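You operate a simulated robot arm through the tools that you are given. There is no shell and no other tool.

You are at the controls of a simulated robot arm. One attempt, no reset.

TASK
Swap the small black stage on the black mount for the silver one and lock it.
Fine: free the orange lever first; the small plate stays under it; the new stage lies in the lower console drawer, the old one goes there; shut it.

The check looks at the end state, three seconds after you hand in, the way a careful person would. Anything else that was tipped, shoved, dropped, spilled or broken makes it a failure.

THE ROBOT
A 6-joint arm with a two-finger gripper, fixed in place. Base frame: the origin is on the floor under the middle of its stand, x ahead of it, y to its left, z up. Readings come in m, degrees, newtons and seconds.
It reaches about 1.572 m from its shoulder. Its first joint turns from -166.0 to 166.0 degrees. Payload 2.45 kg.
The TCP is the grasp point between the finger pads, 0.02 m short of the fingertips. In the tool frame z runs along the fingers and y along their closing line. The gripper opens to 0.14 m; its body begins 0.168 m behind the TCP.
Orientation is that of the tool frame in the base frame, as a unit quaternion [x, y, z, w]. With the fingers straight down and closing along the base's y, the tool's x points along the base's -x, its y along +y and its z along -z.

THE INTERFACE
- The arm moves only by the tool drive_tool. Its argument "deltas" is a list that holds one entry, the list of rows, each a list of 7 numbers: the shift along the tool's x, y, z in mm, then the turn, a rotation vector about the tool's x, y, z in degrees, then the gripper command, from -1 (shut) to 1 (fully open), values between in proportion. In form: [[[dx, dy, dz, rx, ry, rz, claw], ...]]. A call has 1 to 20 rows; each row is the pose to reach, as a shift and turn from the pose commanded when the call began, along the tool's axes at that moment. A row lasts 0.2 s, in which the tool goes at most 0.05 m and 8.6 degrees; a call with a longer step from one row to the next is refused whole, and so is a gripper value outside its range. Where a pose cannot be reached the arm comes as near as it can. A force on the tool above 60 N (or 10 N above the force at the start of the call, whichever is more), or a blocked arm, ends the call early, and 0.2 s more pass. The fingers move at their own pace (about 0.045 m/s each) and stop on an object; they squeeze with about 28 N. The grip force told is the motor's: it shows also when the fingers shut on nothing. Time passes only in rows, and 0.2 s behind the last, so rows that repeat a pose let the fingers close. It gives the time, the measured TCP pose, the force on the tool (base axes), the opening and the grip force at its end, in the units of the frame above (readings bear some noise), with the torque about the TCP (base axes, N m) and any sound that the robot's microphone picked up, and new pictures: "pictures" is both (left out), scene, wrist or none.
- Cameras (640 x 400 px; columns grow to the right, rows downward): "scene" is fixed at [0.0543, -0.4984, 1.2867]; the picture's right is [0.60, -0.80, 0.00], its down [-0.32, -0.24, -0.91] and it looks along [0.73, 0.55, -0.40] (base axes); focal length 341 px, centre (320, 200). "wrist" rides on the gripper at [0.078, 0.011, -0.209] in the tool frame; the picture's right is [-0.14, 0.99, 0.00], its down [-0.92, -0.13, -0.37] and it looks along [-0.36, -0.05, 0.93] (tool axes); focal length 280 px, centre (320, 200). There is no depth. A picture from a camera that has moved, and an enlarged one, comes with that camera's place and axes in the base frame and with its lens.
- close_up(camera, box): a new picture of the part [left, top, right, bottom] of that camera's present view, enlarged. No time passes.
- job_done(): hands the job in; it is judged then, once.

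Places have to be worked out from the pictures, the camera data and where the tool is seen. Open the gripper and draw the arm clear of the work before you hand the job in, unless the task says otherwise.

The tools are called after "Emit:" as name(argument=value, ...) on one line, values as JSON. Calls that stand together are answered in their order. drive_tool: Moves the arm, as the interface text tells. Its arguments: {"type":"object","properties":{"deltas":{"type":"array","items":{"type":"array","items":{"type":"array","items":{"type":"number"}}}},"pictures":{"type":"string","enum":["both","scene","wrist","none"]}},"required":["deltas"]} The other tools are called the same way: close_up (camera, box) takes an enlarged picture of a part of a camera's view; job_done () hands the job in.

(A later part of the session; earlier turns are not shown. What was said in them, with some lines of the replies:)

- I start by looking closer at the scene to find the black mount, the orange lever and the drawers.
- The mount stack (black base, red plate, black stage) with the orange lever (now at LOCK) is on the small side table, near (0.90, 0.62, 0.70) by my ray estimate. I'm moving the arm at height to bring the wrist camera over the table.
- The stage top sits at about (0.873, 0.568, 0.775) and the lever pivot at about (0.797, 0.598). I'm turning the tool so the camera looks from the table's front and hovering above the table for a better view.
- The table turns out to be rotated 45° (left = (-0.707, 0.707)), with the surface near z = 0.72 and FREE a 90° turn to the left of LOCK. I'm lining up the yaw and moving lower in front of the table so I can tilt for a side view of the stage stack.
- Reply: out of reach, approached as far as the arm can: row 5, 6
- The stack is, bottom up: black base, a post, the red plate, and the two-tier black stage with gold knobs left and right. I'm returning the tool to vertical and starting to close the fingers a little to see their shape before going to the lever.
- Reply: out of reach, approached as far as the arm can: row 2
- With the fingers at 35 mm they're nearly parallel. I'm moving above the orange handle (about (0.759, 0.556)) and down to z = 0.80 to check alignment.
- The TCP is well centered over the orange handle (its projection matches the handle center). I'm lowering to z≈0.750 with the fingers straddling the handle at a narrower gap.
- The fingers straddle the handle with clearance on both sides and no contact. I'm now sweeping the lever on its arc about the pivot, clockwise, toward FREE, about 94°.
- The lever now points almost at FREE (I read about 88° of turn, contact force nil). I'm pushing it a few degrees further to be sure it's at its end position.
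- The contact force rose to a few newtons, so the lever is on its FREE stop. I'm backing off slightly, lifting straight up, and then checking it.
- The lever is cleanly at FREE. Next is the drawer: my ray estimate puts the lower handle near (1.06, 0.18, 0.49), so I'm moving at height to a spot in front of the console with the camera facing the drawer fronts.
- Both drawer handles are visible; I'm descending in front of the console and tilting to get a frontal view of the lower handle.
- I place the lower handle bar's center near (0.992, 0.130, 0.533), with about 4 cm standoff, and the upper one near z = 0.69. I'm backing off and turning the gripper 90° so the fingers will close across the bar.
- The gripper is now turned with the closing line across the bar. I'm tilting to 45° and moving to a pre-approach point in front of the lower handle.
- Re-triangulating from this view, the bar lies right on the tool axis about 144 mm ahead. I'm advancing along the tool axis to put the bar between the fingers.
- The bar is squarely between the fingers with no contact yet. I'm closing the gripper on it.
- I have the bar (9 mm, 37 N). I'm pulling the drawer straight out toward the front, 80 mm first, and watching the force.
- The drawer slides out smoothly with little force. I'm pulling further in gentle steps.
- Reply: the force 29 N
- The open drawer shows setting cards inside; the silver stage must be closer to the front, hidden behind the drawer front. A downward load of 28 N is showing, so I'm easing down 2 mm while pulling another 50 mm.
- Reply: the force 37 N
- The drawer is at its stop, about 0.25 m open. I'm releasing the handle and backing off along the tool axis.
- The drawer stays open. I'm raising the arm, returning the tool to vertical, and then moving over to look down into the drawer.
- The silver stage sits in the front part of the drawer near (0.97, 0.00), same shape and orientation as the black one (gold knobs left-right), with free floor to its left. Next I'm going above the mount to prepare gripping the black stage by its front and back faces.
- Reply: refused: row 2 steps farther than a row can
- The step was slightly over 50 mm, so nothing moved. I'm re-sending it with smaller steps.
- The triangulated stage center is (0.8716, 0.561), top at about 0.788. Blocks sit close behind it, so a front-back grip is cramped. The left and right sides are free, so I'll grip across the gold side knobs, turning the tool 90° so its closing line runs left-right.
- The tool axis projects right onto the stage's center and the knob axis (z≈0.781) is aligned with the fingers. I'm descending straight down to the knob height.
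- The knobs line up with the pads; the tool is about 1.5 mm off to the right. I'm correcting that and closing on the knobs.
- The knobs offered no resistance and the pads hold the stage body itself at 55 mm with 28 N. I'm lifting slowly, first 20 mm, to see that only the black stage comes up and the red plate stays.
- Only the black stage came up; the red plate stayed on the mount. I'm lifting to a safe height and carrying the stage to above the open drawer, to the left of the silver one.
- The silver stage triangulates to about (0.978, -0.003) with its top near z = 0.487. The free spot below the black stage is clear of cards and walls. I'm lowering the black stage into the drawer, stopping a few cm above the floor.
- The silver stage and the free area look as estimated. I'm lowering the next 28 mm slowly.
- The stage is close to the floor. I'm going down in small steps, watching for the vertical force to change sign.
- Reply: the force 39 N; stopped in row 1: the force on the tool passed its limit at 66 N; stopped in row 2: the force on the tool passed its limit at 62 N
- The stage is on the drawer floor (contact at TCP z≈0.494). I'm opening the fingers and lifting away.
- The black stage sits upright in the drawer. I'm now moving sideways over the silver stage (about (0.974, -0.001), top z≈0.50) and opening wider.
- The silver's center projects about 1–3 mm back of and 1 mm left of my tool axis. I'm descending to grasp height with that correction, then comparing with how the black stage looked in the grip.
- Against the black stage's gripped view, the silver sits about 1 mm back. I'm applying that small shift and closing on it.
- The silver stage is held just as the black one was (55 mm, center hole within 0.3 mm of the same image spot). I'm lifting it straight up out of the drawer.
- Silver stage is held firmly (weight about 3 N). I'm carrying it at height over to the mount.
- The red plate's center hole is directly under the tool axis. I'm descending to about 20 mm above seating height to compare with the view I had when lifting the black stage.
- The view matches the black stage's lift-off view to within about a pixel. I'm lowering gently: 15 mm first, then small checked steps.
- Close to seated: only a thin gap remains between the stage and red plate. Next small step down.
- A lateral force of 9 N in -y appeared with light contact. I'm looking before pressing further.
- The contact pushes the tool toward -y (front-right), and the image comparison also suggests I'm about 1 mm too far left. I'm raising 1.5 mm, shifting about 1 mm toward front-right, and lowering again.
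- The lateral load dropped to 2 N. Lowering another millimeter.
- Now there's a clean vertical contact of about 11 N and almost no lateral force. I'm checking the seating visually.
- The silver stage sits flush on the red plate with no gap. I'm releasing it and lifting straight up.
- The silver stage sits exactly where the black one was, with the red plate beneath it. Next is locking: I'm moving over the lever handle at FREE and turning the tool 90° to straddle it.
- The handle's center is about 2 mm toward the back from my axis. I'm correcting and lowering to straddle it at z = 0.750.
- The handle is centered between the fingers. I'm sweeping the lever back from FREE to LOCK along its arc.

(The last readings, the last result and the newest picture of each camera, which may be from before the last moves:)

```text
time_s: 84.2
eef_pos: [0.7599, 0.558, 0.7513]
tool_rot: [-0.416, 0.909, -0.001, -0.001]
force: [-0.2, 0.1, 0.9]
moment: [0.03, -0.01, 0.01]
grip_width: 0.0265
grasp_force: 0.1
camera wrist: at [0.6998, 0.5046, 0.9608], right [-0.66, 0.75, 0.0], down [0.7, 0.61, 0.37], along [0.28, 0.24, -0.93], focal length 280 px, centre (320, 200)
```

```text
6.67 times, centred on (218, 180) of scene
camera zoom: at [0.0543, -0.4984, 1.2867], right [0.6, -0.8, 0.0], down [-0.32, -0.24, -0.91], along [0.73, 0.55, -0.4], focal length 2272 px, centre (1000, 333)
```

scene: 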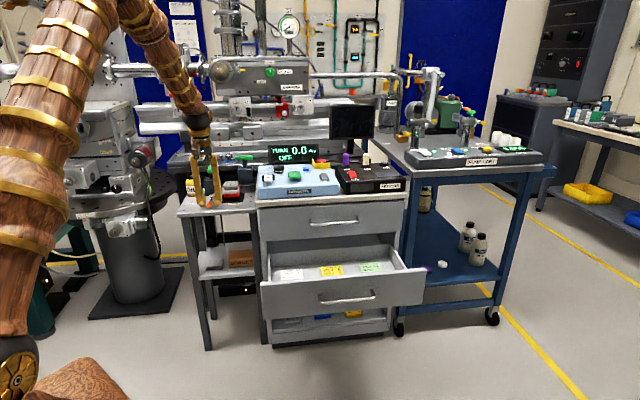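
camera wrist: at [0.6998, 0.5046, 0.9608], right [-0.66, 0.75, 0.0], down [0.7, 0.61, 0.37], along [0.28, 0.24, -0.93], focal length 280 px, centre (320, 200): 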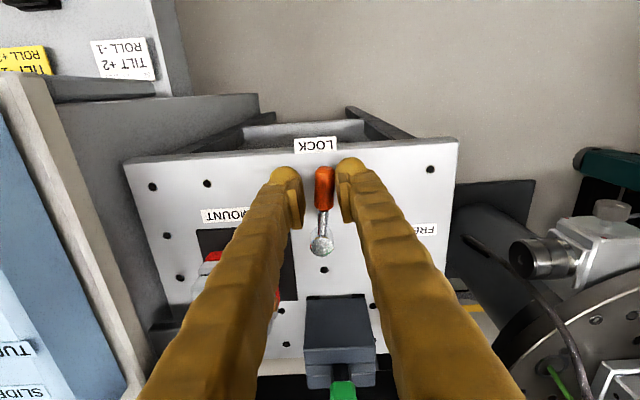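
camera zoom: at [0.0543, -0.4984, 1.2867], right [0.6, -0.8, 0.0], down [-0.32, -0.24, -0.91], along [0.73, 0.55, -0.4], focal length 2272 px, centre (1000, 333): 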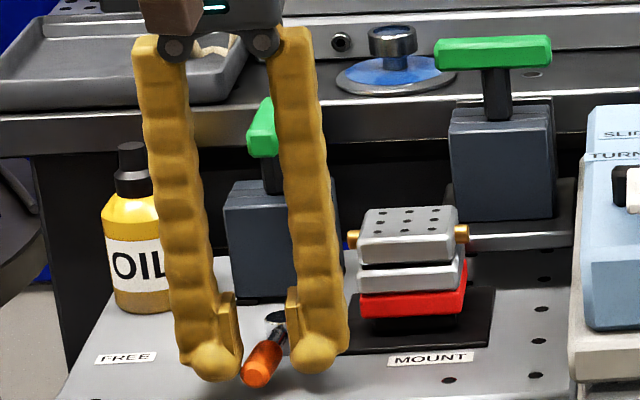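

The lever is close to LOCK but a few degrees short of where it began. I'm pushing it gently further to the stop.

Emit:
drive_tool(deltas=[[[0, -2.2, 0, 0, 0, -2.5, -0.62], [0, -4.5, 0, 0, 0, -5, -0.62], [0, -4.5, 0, 0, 0, -5, -0.62]]], pictures="none")

Emit:
close_up(camera="wrist", box=[240, 120, 400, 270])

Emit:
close_up(camera="scene", box=[170, 150, 266, 210])

```text
time_s: 85.0
eef_pos: [0.7628, 0.5544, 0.7516]
tool_rot: [-0.454, 0.891, 0.0, -0.001]
force: [0.3, -0.3, 0.2]
moment: [0.01, 0.01, -0.03]
grip_width: 0.0264
grasp_force: 0.3
```

```text
2.67 times, centred on (320, 195) of wrist
camera zoom: at [0.7079, 0.4969, 0.9605], right [-0.72, 0.69, 0.0], down [0.64, 0.67, 0.37], along [0.25, 0.27, -0.93], focal length 748 px, centre (320, 213)
```

zoom: 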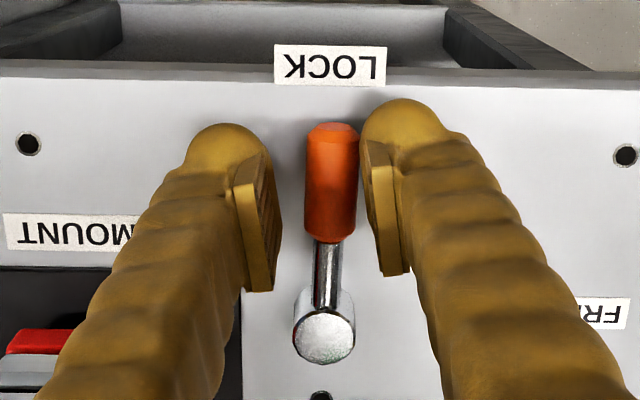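

```text
6.67 times, centred on (218, 180) of scene
camera zoom: at [0.0543, -0.4984, 1.2867], right [0.6, -0.8, 0.0], down [-0.32, -0.24, -0.91], along [0.73, 0.55, -0.4], focal length 2272 px, centre (1000, 333)
```

zoom: 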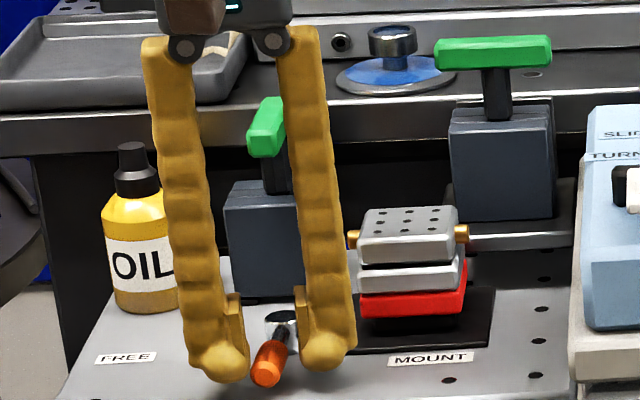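

The handle is now at almost its original spot, with no stop force yet. I'm nudging a bit more until the stop is felt.

Emit:
drive_tool(deltas=[[[0, -1.8, 0, 0, 0, -2, -0.62], [0, -3.2, 0, 0, 0, -3.5, -0.62], [0, -3.2, 0, 0, 0, -3.5, -0.62]]], pictures="none")

Emit:
close_up(camera="scene", box=[170, 150, 266, 210])

```text
time_s: 85.8
eef_pos: [0.7659, 0.5521, 0.7507]
tool_rot: [-0.482, 0.876, 0.0, 0.001]
force: [-2.8, 5.7, 1.2]
moment: [0.1, 0.07, -0.14]
grip_width: 0.0305
grasp_force: 2.7
```

```text
6.67 times, centred on (218, 180) of scene
camera zoom: at [0.0543, -0.4984, 1.2867], right [0.6, -0.8, 0.0], down [-0.32, -0.24, -0.91], along [0.73, 0.55, -0.4], focal length 2272 px, centre (1000, 333)
```

zoom: 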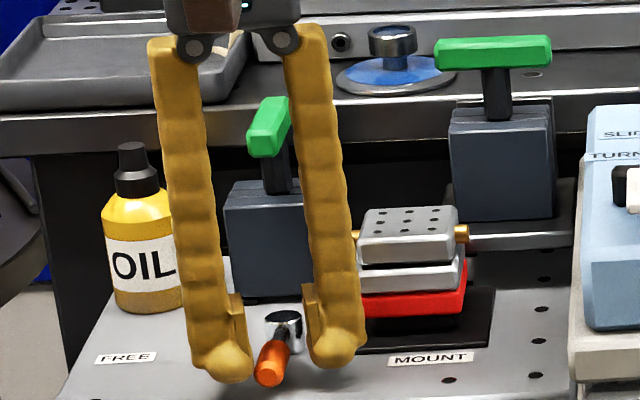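

The stop is felt (6 N back-push), so the lever is fully at LOCK. I'm backing off a few millimeters and lifting away.

Emit:
drive_tool(deltas=[[[0, 3, 0, 0, 0, 1, -0.55], [0, 4, 0, 0, 0, 2, -0.5], [0, 4, -20, 0, 0, 2, -0.45], [0, 4, -60, 0, 0, 2, -0.4], [0, 4, -105, 0, 0, 5, -0.4], [0, 4, -150, 0, 0, 10, -0.4], [0, 4, -190, 0, 0, 13, -0.4], [0, 4, -190, 0, 0, 13, -0.4]]], pictures="both")

Emit:
close_up(camera="scene", box=[170, 150, 266, 210])

Emit:
close_up(camera="wrist", box=[220, 60, 460, 260])

```text
time_s: 87.7
eef_pos: [0.7622, 0.5551, 0.9424]
tool_rot: [-0.379, 0.926, -0.001, 0.0]
force: [0.2, 0.4, 0.0]
moment: [-0.02, 0.01, 0.0]
grip_width: 0.042
grasp_force: 0.0
camera wrist: at [0.6993, 0.5073, 1.151], right [-0.6, 0.8, 0.0], down [0.75, 0.56, 0.37], along [0.3, 0.22, -0.93], focal length 280 px, centre (320, 200)
```

scene: 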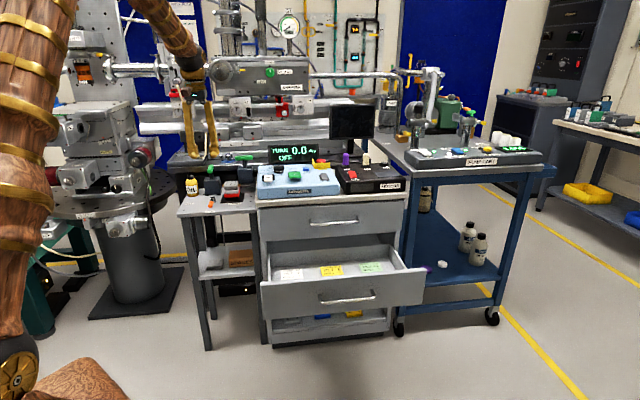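
wrist: 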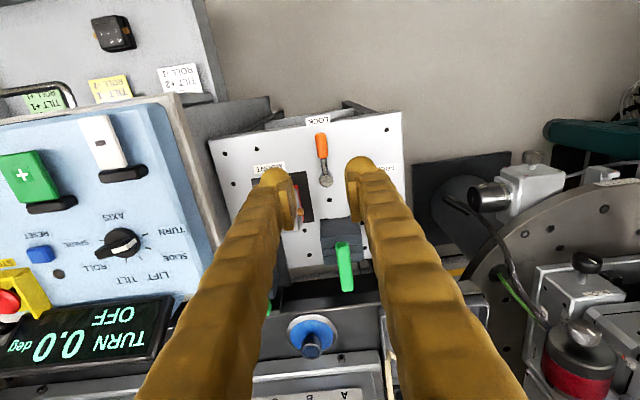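

```text
6.67 times, centred on (218, 180) of scene
camera zoom: at [0.0543, -0.4984, 1.2867], right [0.6, -0.8, 0.0], down [-0.32, -0.24, -0.91], along [0.73, 0.55, -0.4], focal length 2272 px, centre (1000, 333)
```

zoom: 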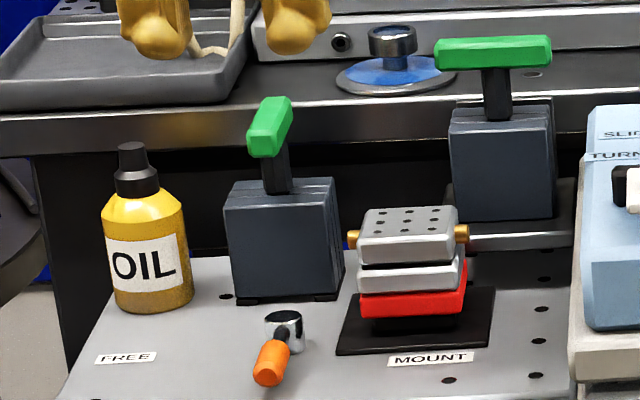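

```text
2.00 times, centred on (340, 160) of wrist
camera zoom: at [0.6993, 0.5073, 1.151], right [-0.6, 0.8, 0.0], down [0.75, 0.56, 0.37], along [0.3, 0.22, -0.93], focal length 561 px, centre (280, 280)
```

zoom: 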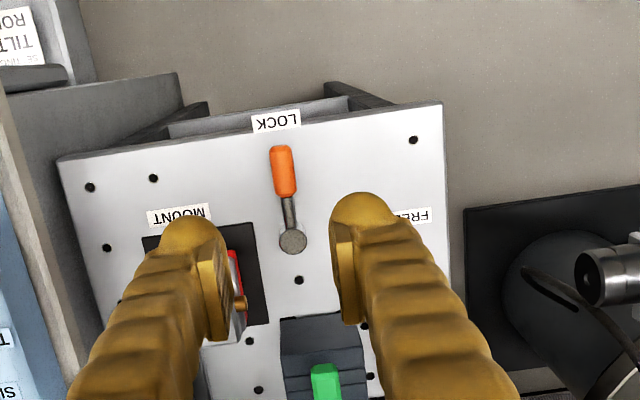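

The lever is exactly where it was at LOCK, and the silver stage is in place. Next I'm closing the drawer: swinging back in front of it at height, turning the tool as when I opened it.

Emit:
drive_tool(deltas=[[[28.8, -29.4, 2, 0, 0, 5.6, -0.4], [57.6, -58.7, 4, 0, 0, 11.2, -0.4], [86.5, -88.1, 6, 0, 0, 16.8, -0.4], [115.3, -117.5, 8, 0, 0, 22.4, -0.4], [144.1, -146.8, 10, 0, 0, 28, -0.4], [173, -176.2, 12, 0, 0, 33.6, -0.4], [201.8, -205.5, 14, 0, 0, 39.2, -0.4], [230.6, -234.9, 16, 0, 0, 44.8, -0.4], [259.4, -264.3, 18, 0, 0, 50.4, -0.4], [288.3, -293.6, 20, 0, 0, 56, -0.4], [317.1, -323, 22, 0, 0, 61.6, -0.4], [345.9, -352.4, 25, 0, 0, 67.2, -0.4], [374.7, -381.7, 27, 0, 0, 72.8, -0.4], [403.6, -411.1, 29, 0, 0, 78.4, -0.4], [432.4, -440.4, 31, 0, 0, 84, -0.4], [461.2, -469.8, 34, 0, 0, 89.6, -0.4], [461.2, -469.8, 34, 0, 0, 89.6, -0.4]]], pictures="both")

```text
time_s: 91.2
eef_pos: [0.7629, -0.103, 0.9083]
tool_rot: [0.383, 0.924, 0.001, 0.0]
force: [0.5, -0.4, 0.6]
moment: [-0.05, 0.0, 0.02]
grip_width: 0.0421
grasp_force: 0.0
camera wrist: at [0.7154, -0.0411, 1.1167], right [0.8, 0.6, 0.0], down [0.56, -0.74, 0.37], along [0.22, -0.29, -0.93], focal length 280 px, centre (320, 200)
```

scene: 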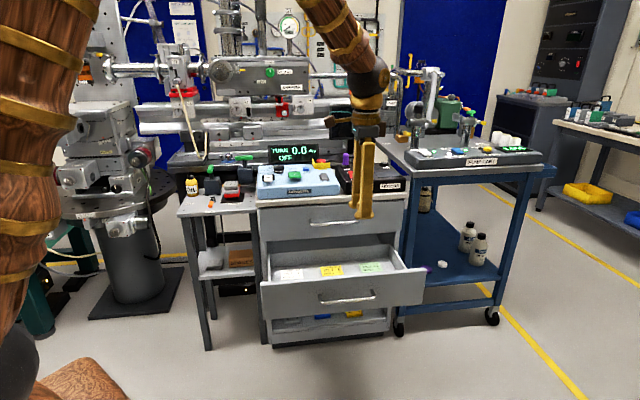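
wrist: 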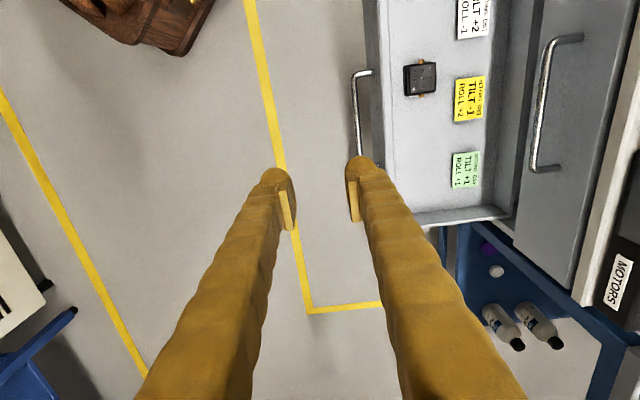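

The black stage lies in the drawer as placed. I'm lowering in front of the drawer handle while tilting back to 45°, to the same pose I retreated to after opening.

Emit:
drive_tool(deltas=[[[0, 0, 40, -6, 0, 0, -0.4], [0.5, 0.5, 84, -12, 0, 0, -0.4], [1, 1, 128, -18, 0, 0, -0.4], [1, 1, 172, -25, 0, 0, -0.4], [1.5, 1.5, 216, -32, 0, 0, -0.4], [2, 2, 260, -39, 0, 0, -0.4], [2, 2, 301, -45, 0, 0, -0.4], [2, 2, 301, -45, 0, 0, -0.4]]], pictures="both")

Emit:
close_up(camera="wrist", box=[240, 60, 400, 260])

```text
time_s: 93.0
eef_pos: [0.7632, -0.1018, 0.6082]
tool_rot: [0.353, 0.854, 0.354, 0.147]
force: [-0.5, 0.2, 0.6]
moment: [0.03, 0.03, -0.03]
grip_width: 0.0419
grasp_force: 0.0
camera wrist: at [0.6092, -0.1458, 0.7629], right [0.59, 0.4, 0.7], down [0.4, -0.9, 0.17], along [0.7, 0.18, -0.69], focal length 280 px, centre (320, 200)
```

scene: 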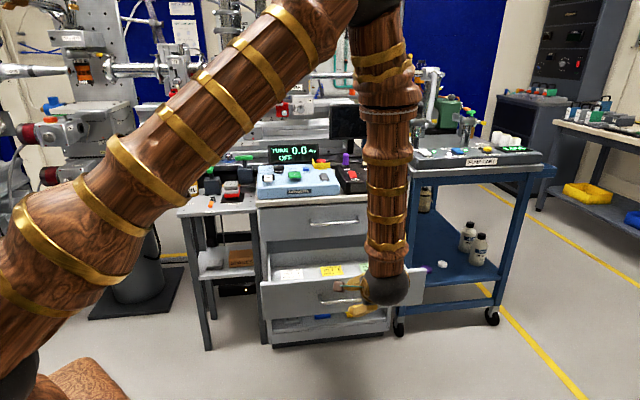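
wrist: 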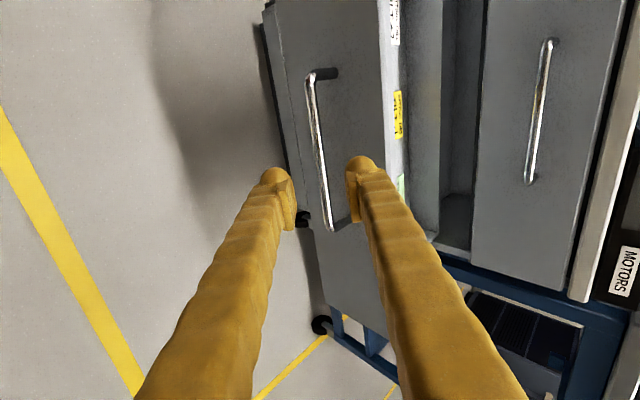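

```text
2.00 times, centred on (320, 160) of wrist
camera zoom: at [0.6092, -0.1458, 0.7629], right [0.59, 0.4, 0.7], down [0.4, -0.9, 0.17], along [0.7, 0.18, -0.69], focal length 561 px, centre (320, 280)
```

zoom: 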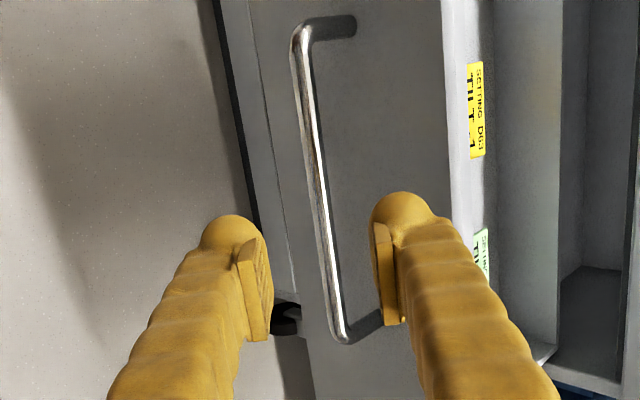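

The bar is again centered between the fingers. I'm advancing 100 mm along the tool axis and closing on it.

Emit:
drive_tool(deltas=[[[0, 0, 35, 0, 0, 0, -0.45], [0, 0, 65, 0, 0, 0, -0.45], [0, 0, 88, 0, 0, 0, -0.45], [0, 0, 100, 0, 0, 0, -0.45], [0, 0, 100, 0, 0, 0, -0.45], [0, 0, 100, 0, 0, 0, -1], [0, 0, 100, 0, 0, 0, -1], [0, 0, 100, 0, 0, 0, -1], [0, 0, 100, 0, 0, 0, -1]]], pictures="wrist")

```text
time_s: 95.0
eef_pos: [0.8128, -0.0508, 0.5371]
tool_rot: [0.353, 0.854, 0.353, 0.147]
force: [8.9, 7.5, 6.1]
moment: [-0.19, -0.33, 0.38]
grip_width: 0.0077
grasp_force: 35.4
camera wrist: at [0.6587, -0.0955, 0.6917], right [0.59, 0.4, 0.7], down [0.4, -0.9, 0.17], along [0.7, 0.18, -0.69], focal length 280 px, centre (320, 200)
```

wrist: 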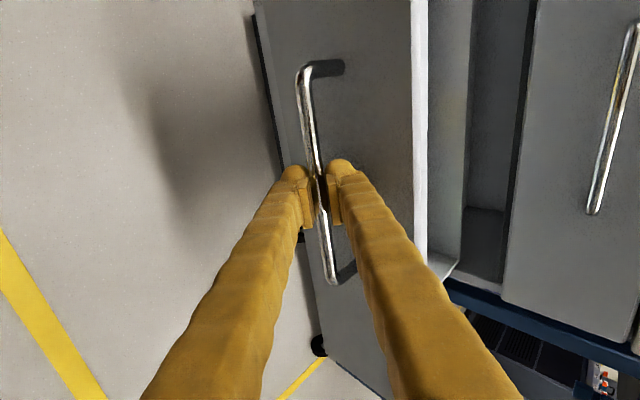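

The handle is gripped. I'm pushing the drawer in slowly along its slide.

Emit:
drive_tool(deltas=[[[0, 4.2, 4.2, 0, 0, 0, -1], [0, 11.3, 11.3, 0, 0, 0, -1], [0, 21.2, 21.2, 0, 0, 0, -1], [0, 32.5, 32.5, 0, 0, 0, -1], [0, 43.8, 43.8, 0, 0, 0, -1], [0, 55.2, 55.2, 0, 0, 0, -1], [0, 66.5, 66.5, 0, 0, 0, -1], [0, 77.8, 77.8, 0, 0, 0, -1], [0, 89.1, 89.1, 0, 0, 0, -1], [0, 100.4, 100.4, 0, 0, 0, -1], [0, 110.3, 110.3, 0, 0, 0, -1], [0, 117.4, 117.4, 0, 0, 0, -1], [0, 121.6, 121.6, 0, 0, 0, -1], [0, 121.6, 121.6, 0, 0, 0, -1]]], pictures="both")

```text
time_s: 98.0
eef_pos: [0.9349, 0.0722, 0.5357]
tool_rot: [0.355, 0.853, 0.353, 0.147]
force: [17.0, -14.2, -9.6]
moment: [-0.35, -0.33, 0.18]
grip_width: 0.0077
grasp_force: 35.5
camera wrist: at [0.7806, 0.0267, 0.6917], right [0.59, 0.4, 0.7], down [0.4, -0.9, 0.17], along [0.7, 0.18, -0.69], focal length 280 px, centre (320, 200)
```

scene: 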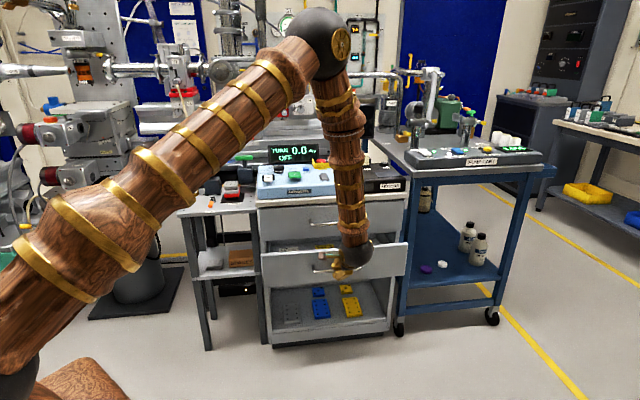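
wrist: 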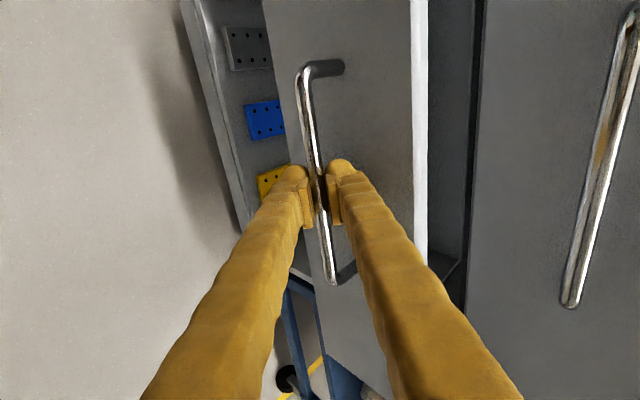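

Drawer is moving in fine; there's some sideways load, so I'm easing 1 mm right and pushing the last 78 mm to the closed stop.

Emit:
drive_tool(deltas=[[[-1, 4, 4, 0, 0, 0, -1], [-1, 12, 12, 0, 0, 0, -1], [-1, 22, 22, 0, 0, 0, -1], [-1, 32, 32, 0, 0, 0, -1], [-1, 41, 41, 0, 0, 0, -1], [-1, 48, 48, 0, 0, 0, -1], [-1, 52.5, 52.5, 0, 0, 0, -1], [-1, 55, 55, 0, 0, 0, -1], [-1, 55, 55, 0, 0, 0, -1]]], pictures="both")

Emit:
close_up(camera="scene", box=[250, 180, 410, 290])

```text
time_s: 100.0
eef_pos: [0.9907, 0.1264, 0.5357]
tool_rot: [0.354, 0.854, 0.352, 0.145]
force: [-18.4, 20.7, -0.7]
moment: [-0.13, -0.15, 0.39]
grip_width: 0.0077
grasp_force: 35.4
camera wrist: at [0.8363, 0.0808, 0.6914], right [0.59, 0.4, 0.7], down [0.4, -0.9, 0.17], along [0.7, 0.18, -0.69], focal length 280 px, centre (320, 200)
```

scene: 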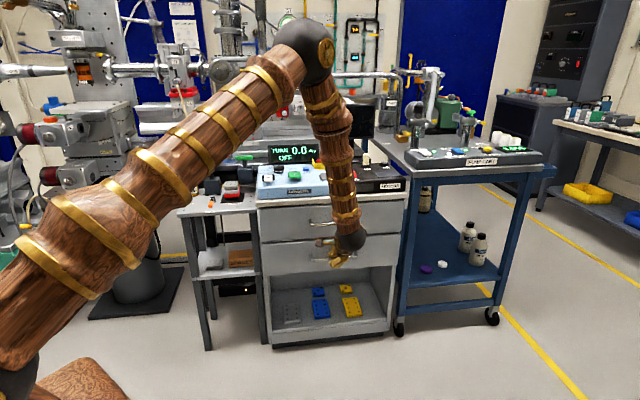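
wrist: 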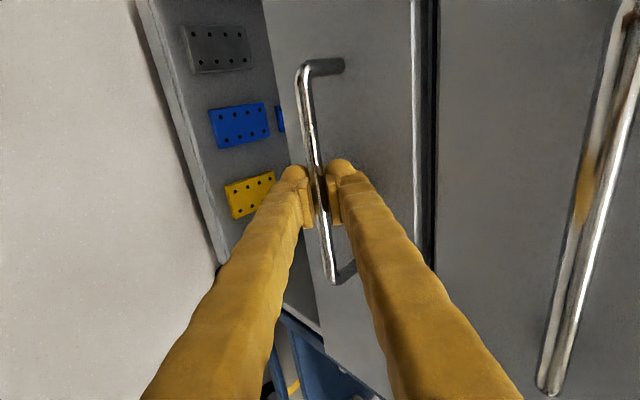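

```text
3.64 times, centred on (330, 235) of scene
camera zoom: at [0.0543, -0.4984, 1.2867], right [0.6, -0.8, 0.0], down [-0.32, -0.24, -0.91], along [0.73, 0.55, -0.4], focal length 1239 px, centre (284, 73)
```

zoom: 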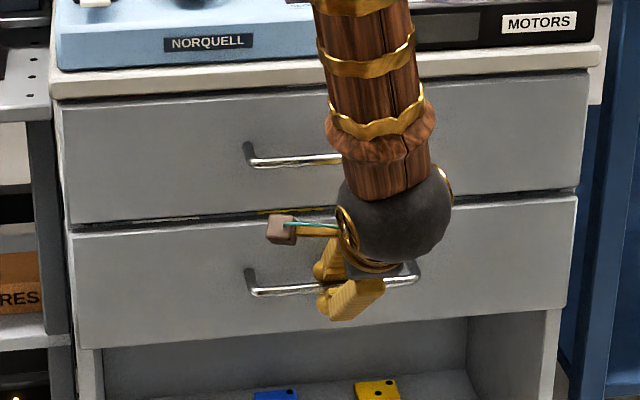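

The drawer travel equals the opening travel (about 0.251 m). I'm pushing 3 mm more to confirm it's against its closed stop.

Emit:
drive_tool(deltas=[[[0.5, 1, 1, 0, 0, 0, -1], [0.5, 2.2, 2.2, 0, 0, 0, -1], [0.5, 2.2, 2.2, 0, 0, 0, -1]]], pictures="none")

```text
time_s: 100.8
eef_pos: [0.9931, 0.1258, 0.5363]
tool_rot: [0.355, 0.854, 0.352, 0.146]
force: [-30.9, -20.5, -2.1]
moment: [-0.29, -0.14, 0.39]
grip_width: 0.0072
grasp_force: 35.3
```

A clear stop force confirms the drawer is shut. I'm opening the fingers and retreating along the tool axis without dragging the handle.

Emit:
drive_tool(deltas=[[[0, 0, 0, 0, 0, 0, -0.5], [0, 0, 0, 0, 0, 0, -0.45], [0, 0, 0, 0, 0, 0, -0.45], [0, 0, -20, 0, 0, 0, -0.45], [0, 0, -55, 0, 0, 0, -0.45], [0, 0, -95, 0, 0, 0, -0.45], [0, 0, -135, 0, 0, 0, -0.45], [0, 0, -135, 0, 0, 0, -0.45]]], pictures="both")

Emit:
close_up(camera="scene", box=[250, 180, 410, 290])

```text
time_s: 102.7
eef_pos: [0.9258, 0.0607, 0.6319]
tool_rot: [0.353, 0.854, 0.353, 0.147]
force: [-0.5, 0.2, -0.7]
moment: [0.03, -0.03, 0.02]
grip_width: 0.0385
grasp_force: 0.1
camera wrist: at [0.7704, 0.016, 0.7873], right [0.59, 0.4, 0.7], down [0.4, -0.9, 0.17], along [0.7, 0.18, -0.69], focal length 280 px, centre (320, 200)
```

scene: 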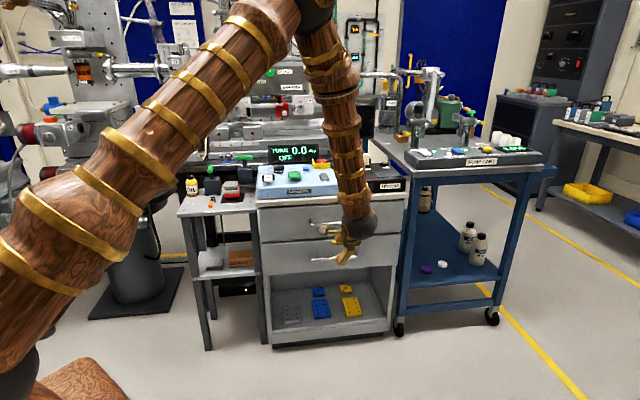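
wrist: 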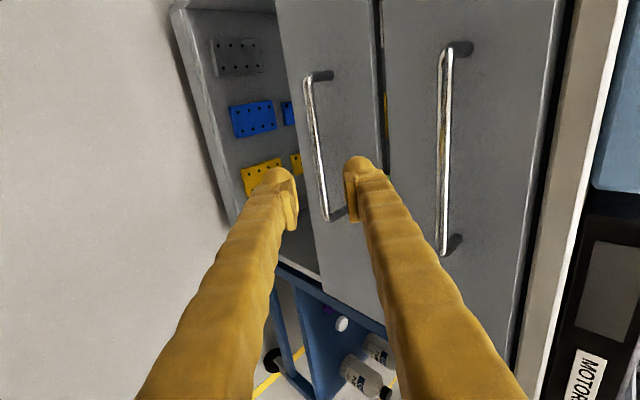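

```text
3.64 times, centred on (330, 235) of scene
camera zoom: at [0.0543, -0.4984, 1.2867], right [0.6, -0.8, 0.0], down [-0.32, -0.24, -0.91], along [0.73, 0.55, -0.4], focal length 1239 px, centre (284, 73)
```

zoom: 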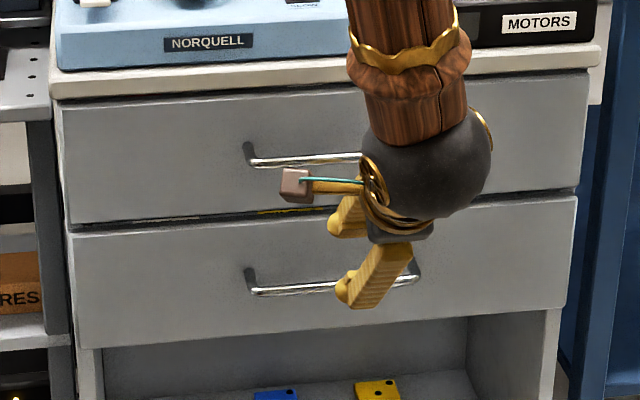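

The drawer is shut and looks as at the start. I'm backing off, raising the arm, and returning the tool to vertical, well clear.

Emit:
drive_tool(deltas=[[[0, -21, -21, 0, 0, 0, -0.4], [0, -42, -42, 0, 0, 0, -0.2], [0, -12, -72, 6.5, 0, 0, 0], [0, 18, -102, 13, 0, 0, 0.2], [0, 48, -132, 19.5, 0, 0, 0.5], [0, 78, -162, 26, 0, 0, 1], [0, 108, -192, 32.5, 0, 0, 1], [0, 138, -222, 39, 0, 0, 1], [0, 168, -252, 45, 0, 0, 1], [0, 195, -280, 45, 0, 0, 1], [0, 195, -280, 45, 0, 0, 1]]], pictures="both")

Emit:
close_up(camera="scene", box=[170, 150, 266, 210])

Emit:
close_up(camera="scene", box=[250, 180, 410, 290])

```text
time_s: 105.0
eef_pos: [0.8833, 0.0182, 0.9695]
tool_rot: [0.382, 0.924, 0.0, 0.0]
force: [-0.5, -0.5, -1.1]
moment: [-0.03, 0.01, 0.01]
grip_width: 0.1403
grasp_force: 0.2
camera wrist: at [0.835, 0.0807, 1.1771], right [0.8, 0.6, 0.0], down [0.56, -0.74, 0.37], along [0.22, -0.3, -0.93], focal length 280 px, centre (320, 200)
```

scene: 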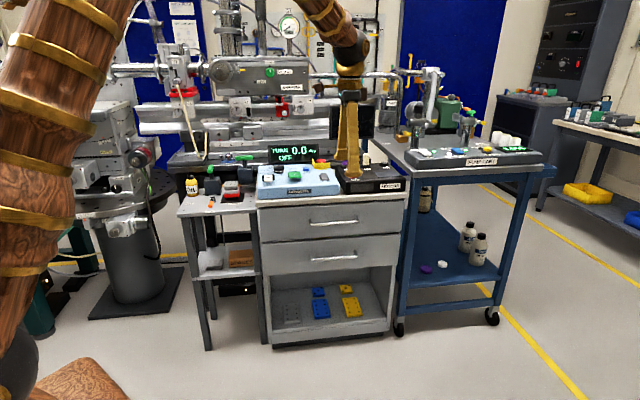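
wrist: 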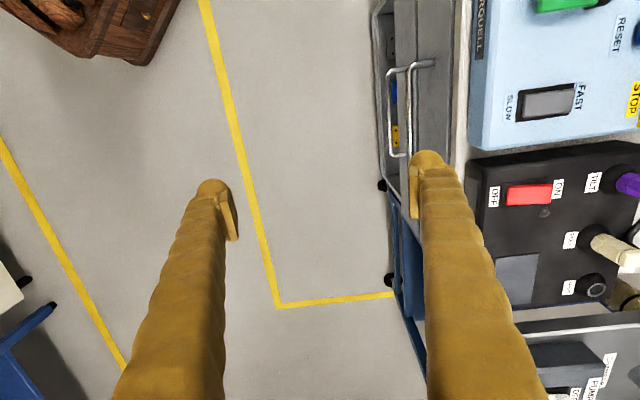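

```text
6.67 times, centred on (218, 180) of scene
camera zoom: at [0.0543, -0.4984, 1.2867], right [0.6, -0.8, 0.0], down [-0.32, -0.24, -0.91], along [0.73, 0.55, -0.4], focal length 2272 px, centre (1000, 333)
```

zoom: 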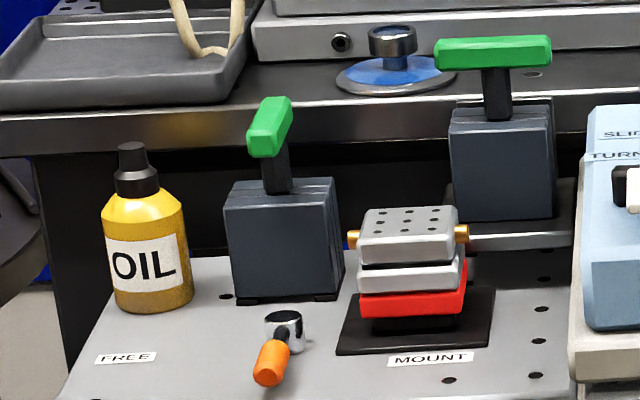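

```text
3.64 times, centred on (330, 235) of scene
camera zoom: at [0.0543, -0.4984, 1.2867], right [0.6, -0.8, 0.0], down [-0.32, -0.24, -0.91], along [0.73, 0.55, -0.4], focal length 1239 px, centre (284, 73)
```

zoom: 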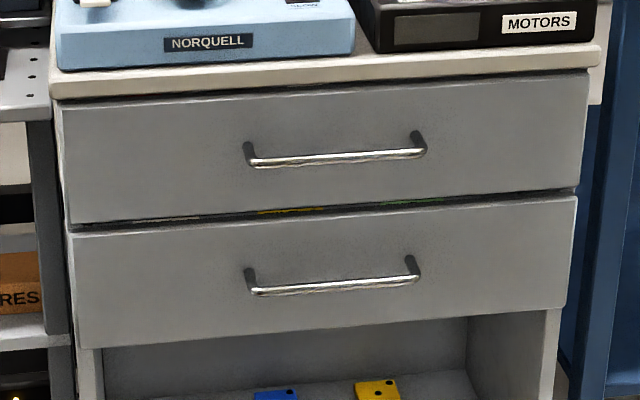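

Silver stage locked on the red plate, drawer shut, all else untouched. I'm drawing the open gripper a bit farther back before handing in.

Emit:
drive_tool(deltas=[[[0, -40, -10, 0, 0, 0, 1], [0, -80, -20, 0, 0, 0, 1], [0, -120, -30, 0, 0, 0, 1], [0, -150, -30, 0, 0, 0, 1], [0, -150, -30, 0, 0, 0, 1]]], pictures="scene")

Emit:
close_up(camera="scene", box=[160, 120, 420, 280])

```text
time_s: 106.2
eef_pos: [0.7767, -0.087, 0.9991]
tool_rot: [0.383, 0.924, 0.0, 0.0]
force: [-0.4, -0.6, -0.6]
moment: [0.02, -0.02, 0.02]
grip_width: 0.1402
grasp_force: 0.0
```

scene: 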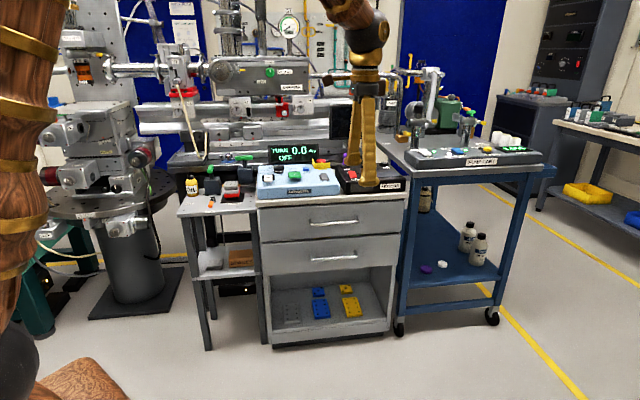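

```text
2.46 times, centred on (290, 200) of scene
camera zoom: at [0.0543, -0.4984, 1.2867], right [0.6, -0.8, 0.0], down [-0.32, -0.24, -0.91], along [0.73, 0.55, -0.4], focal length 839 px, centre (394, 200)
```

zoom: 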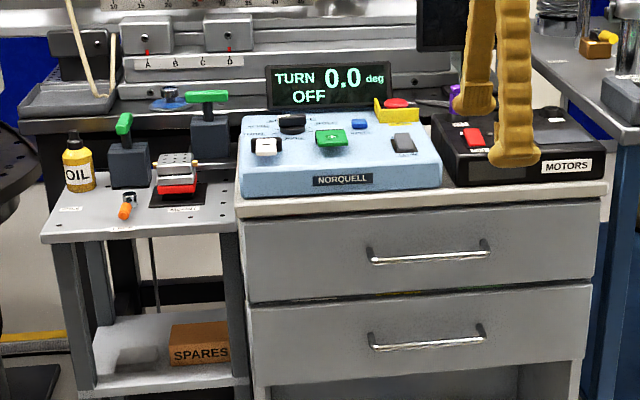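

The final pictures show the silver stage on the red plate, the lever at LOCK, the black stage in the shut lower drawer, the gripper open and the arm clear. I'm handing the job in.

Emit:
job_done()

```text
The job is handed in.
```

The stage swap is done, and I've handed the job in.

- **Mount:** the silver stage sits flush on the red plate, in the same spot the black one had. The red plate never moved.
- **Lever:** I set the orange lever to FREE before lifting the black stage. Afterwards I pushed it back to LOCK until it hit its stop.
- **Drawer:** the black stage is upright on the floor of the lower console drawer. The drawer is shut against its closed stop.
- **Surroundings:** the oil bottle, both green-handled blocks and the console look undisturbed in the last pictures. The arm is drawn back with the gripper open.

I pressed the black stage onto the drawer floor harder than intended, just over 60 N twice. It was upright and in place when I last saw it, before shutting the drawer.
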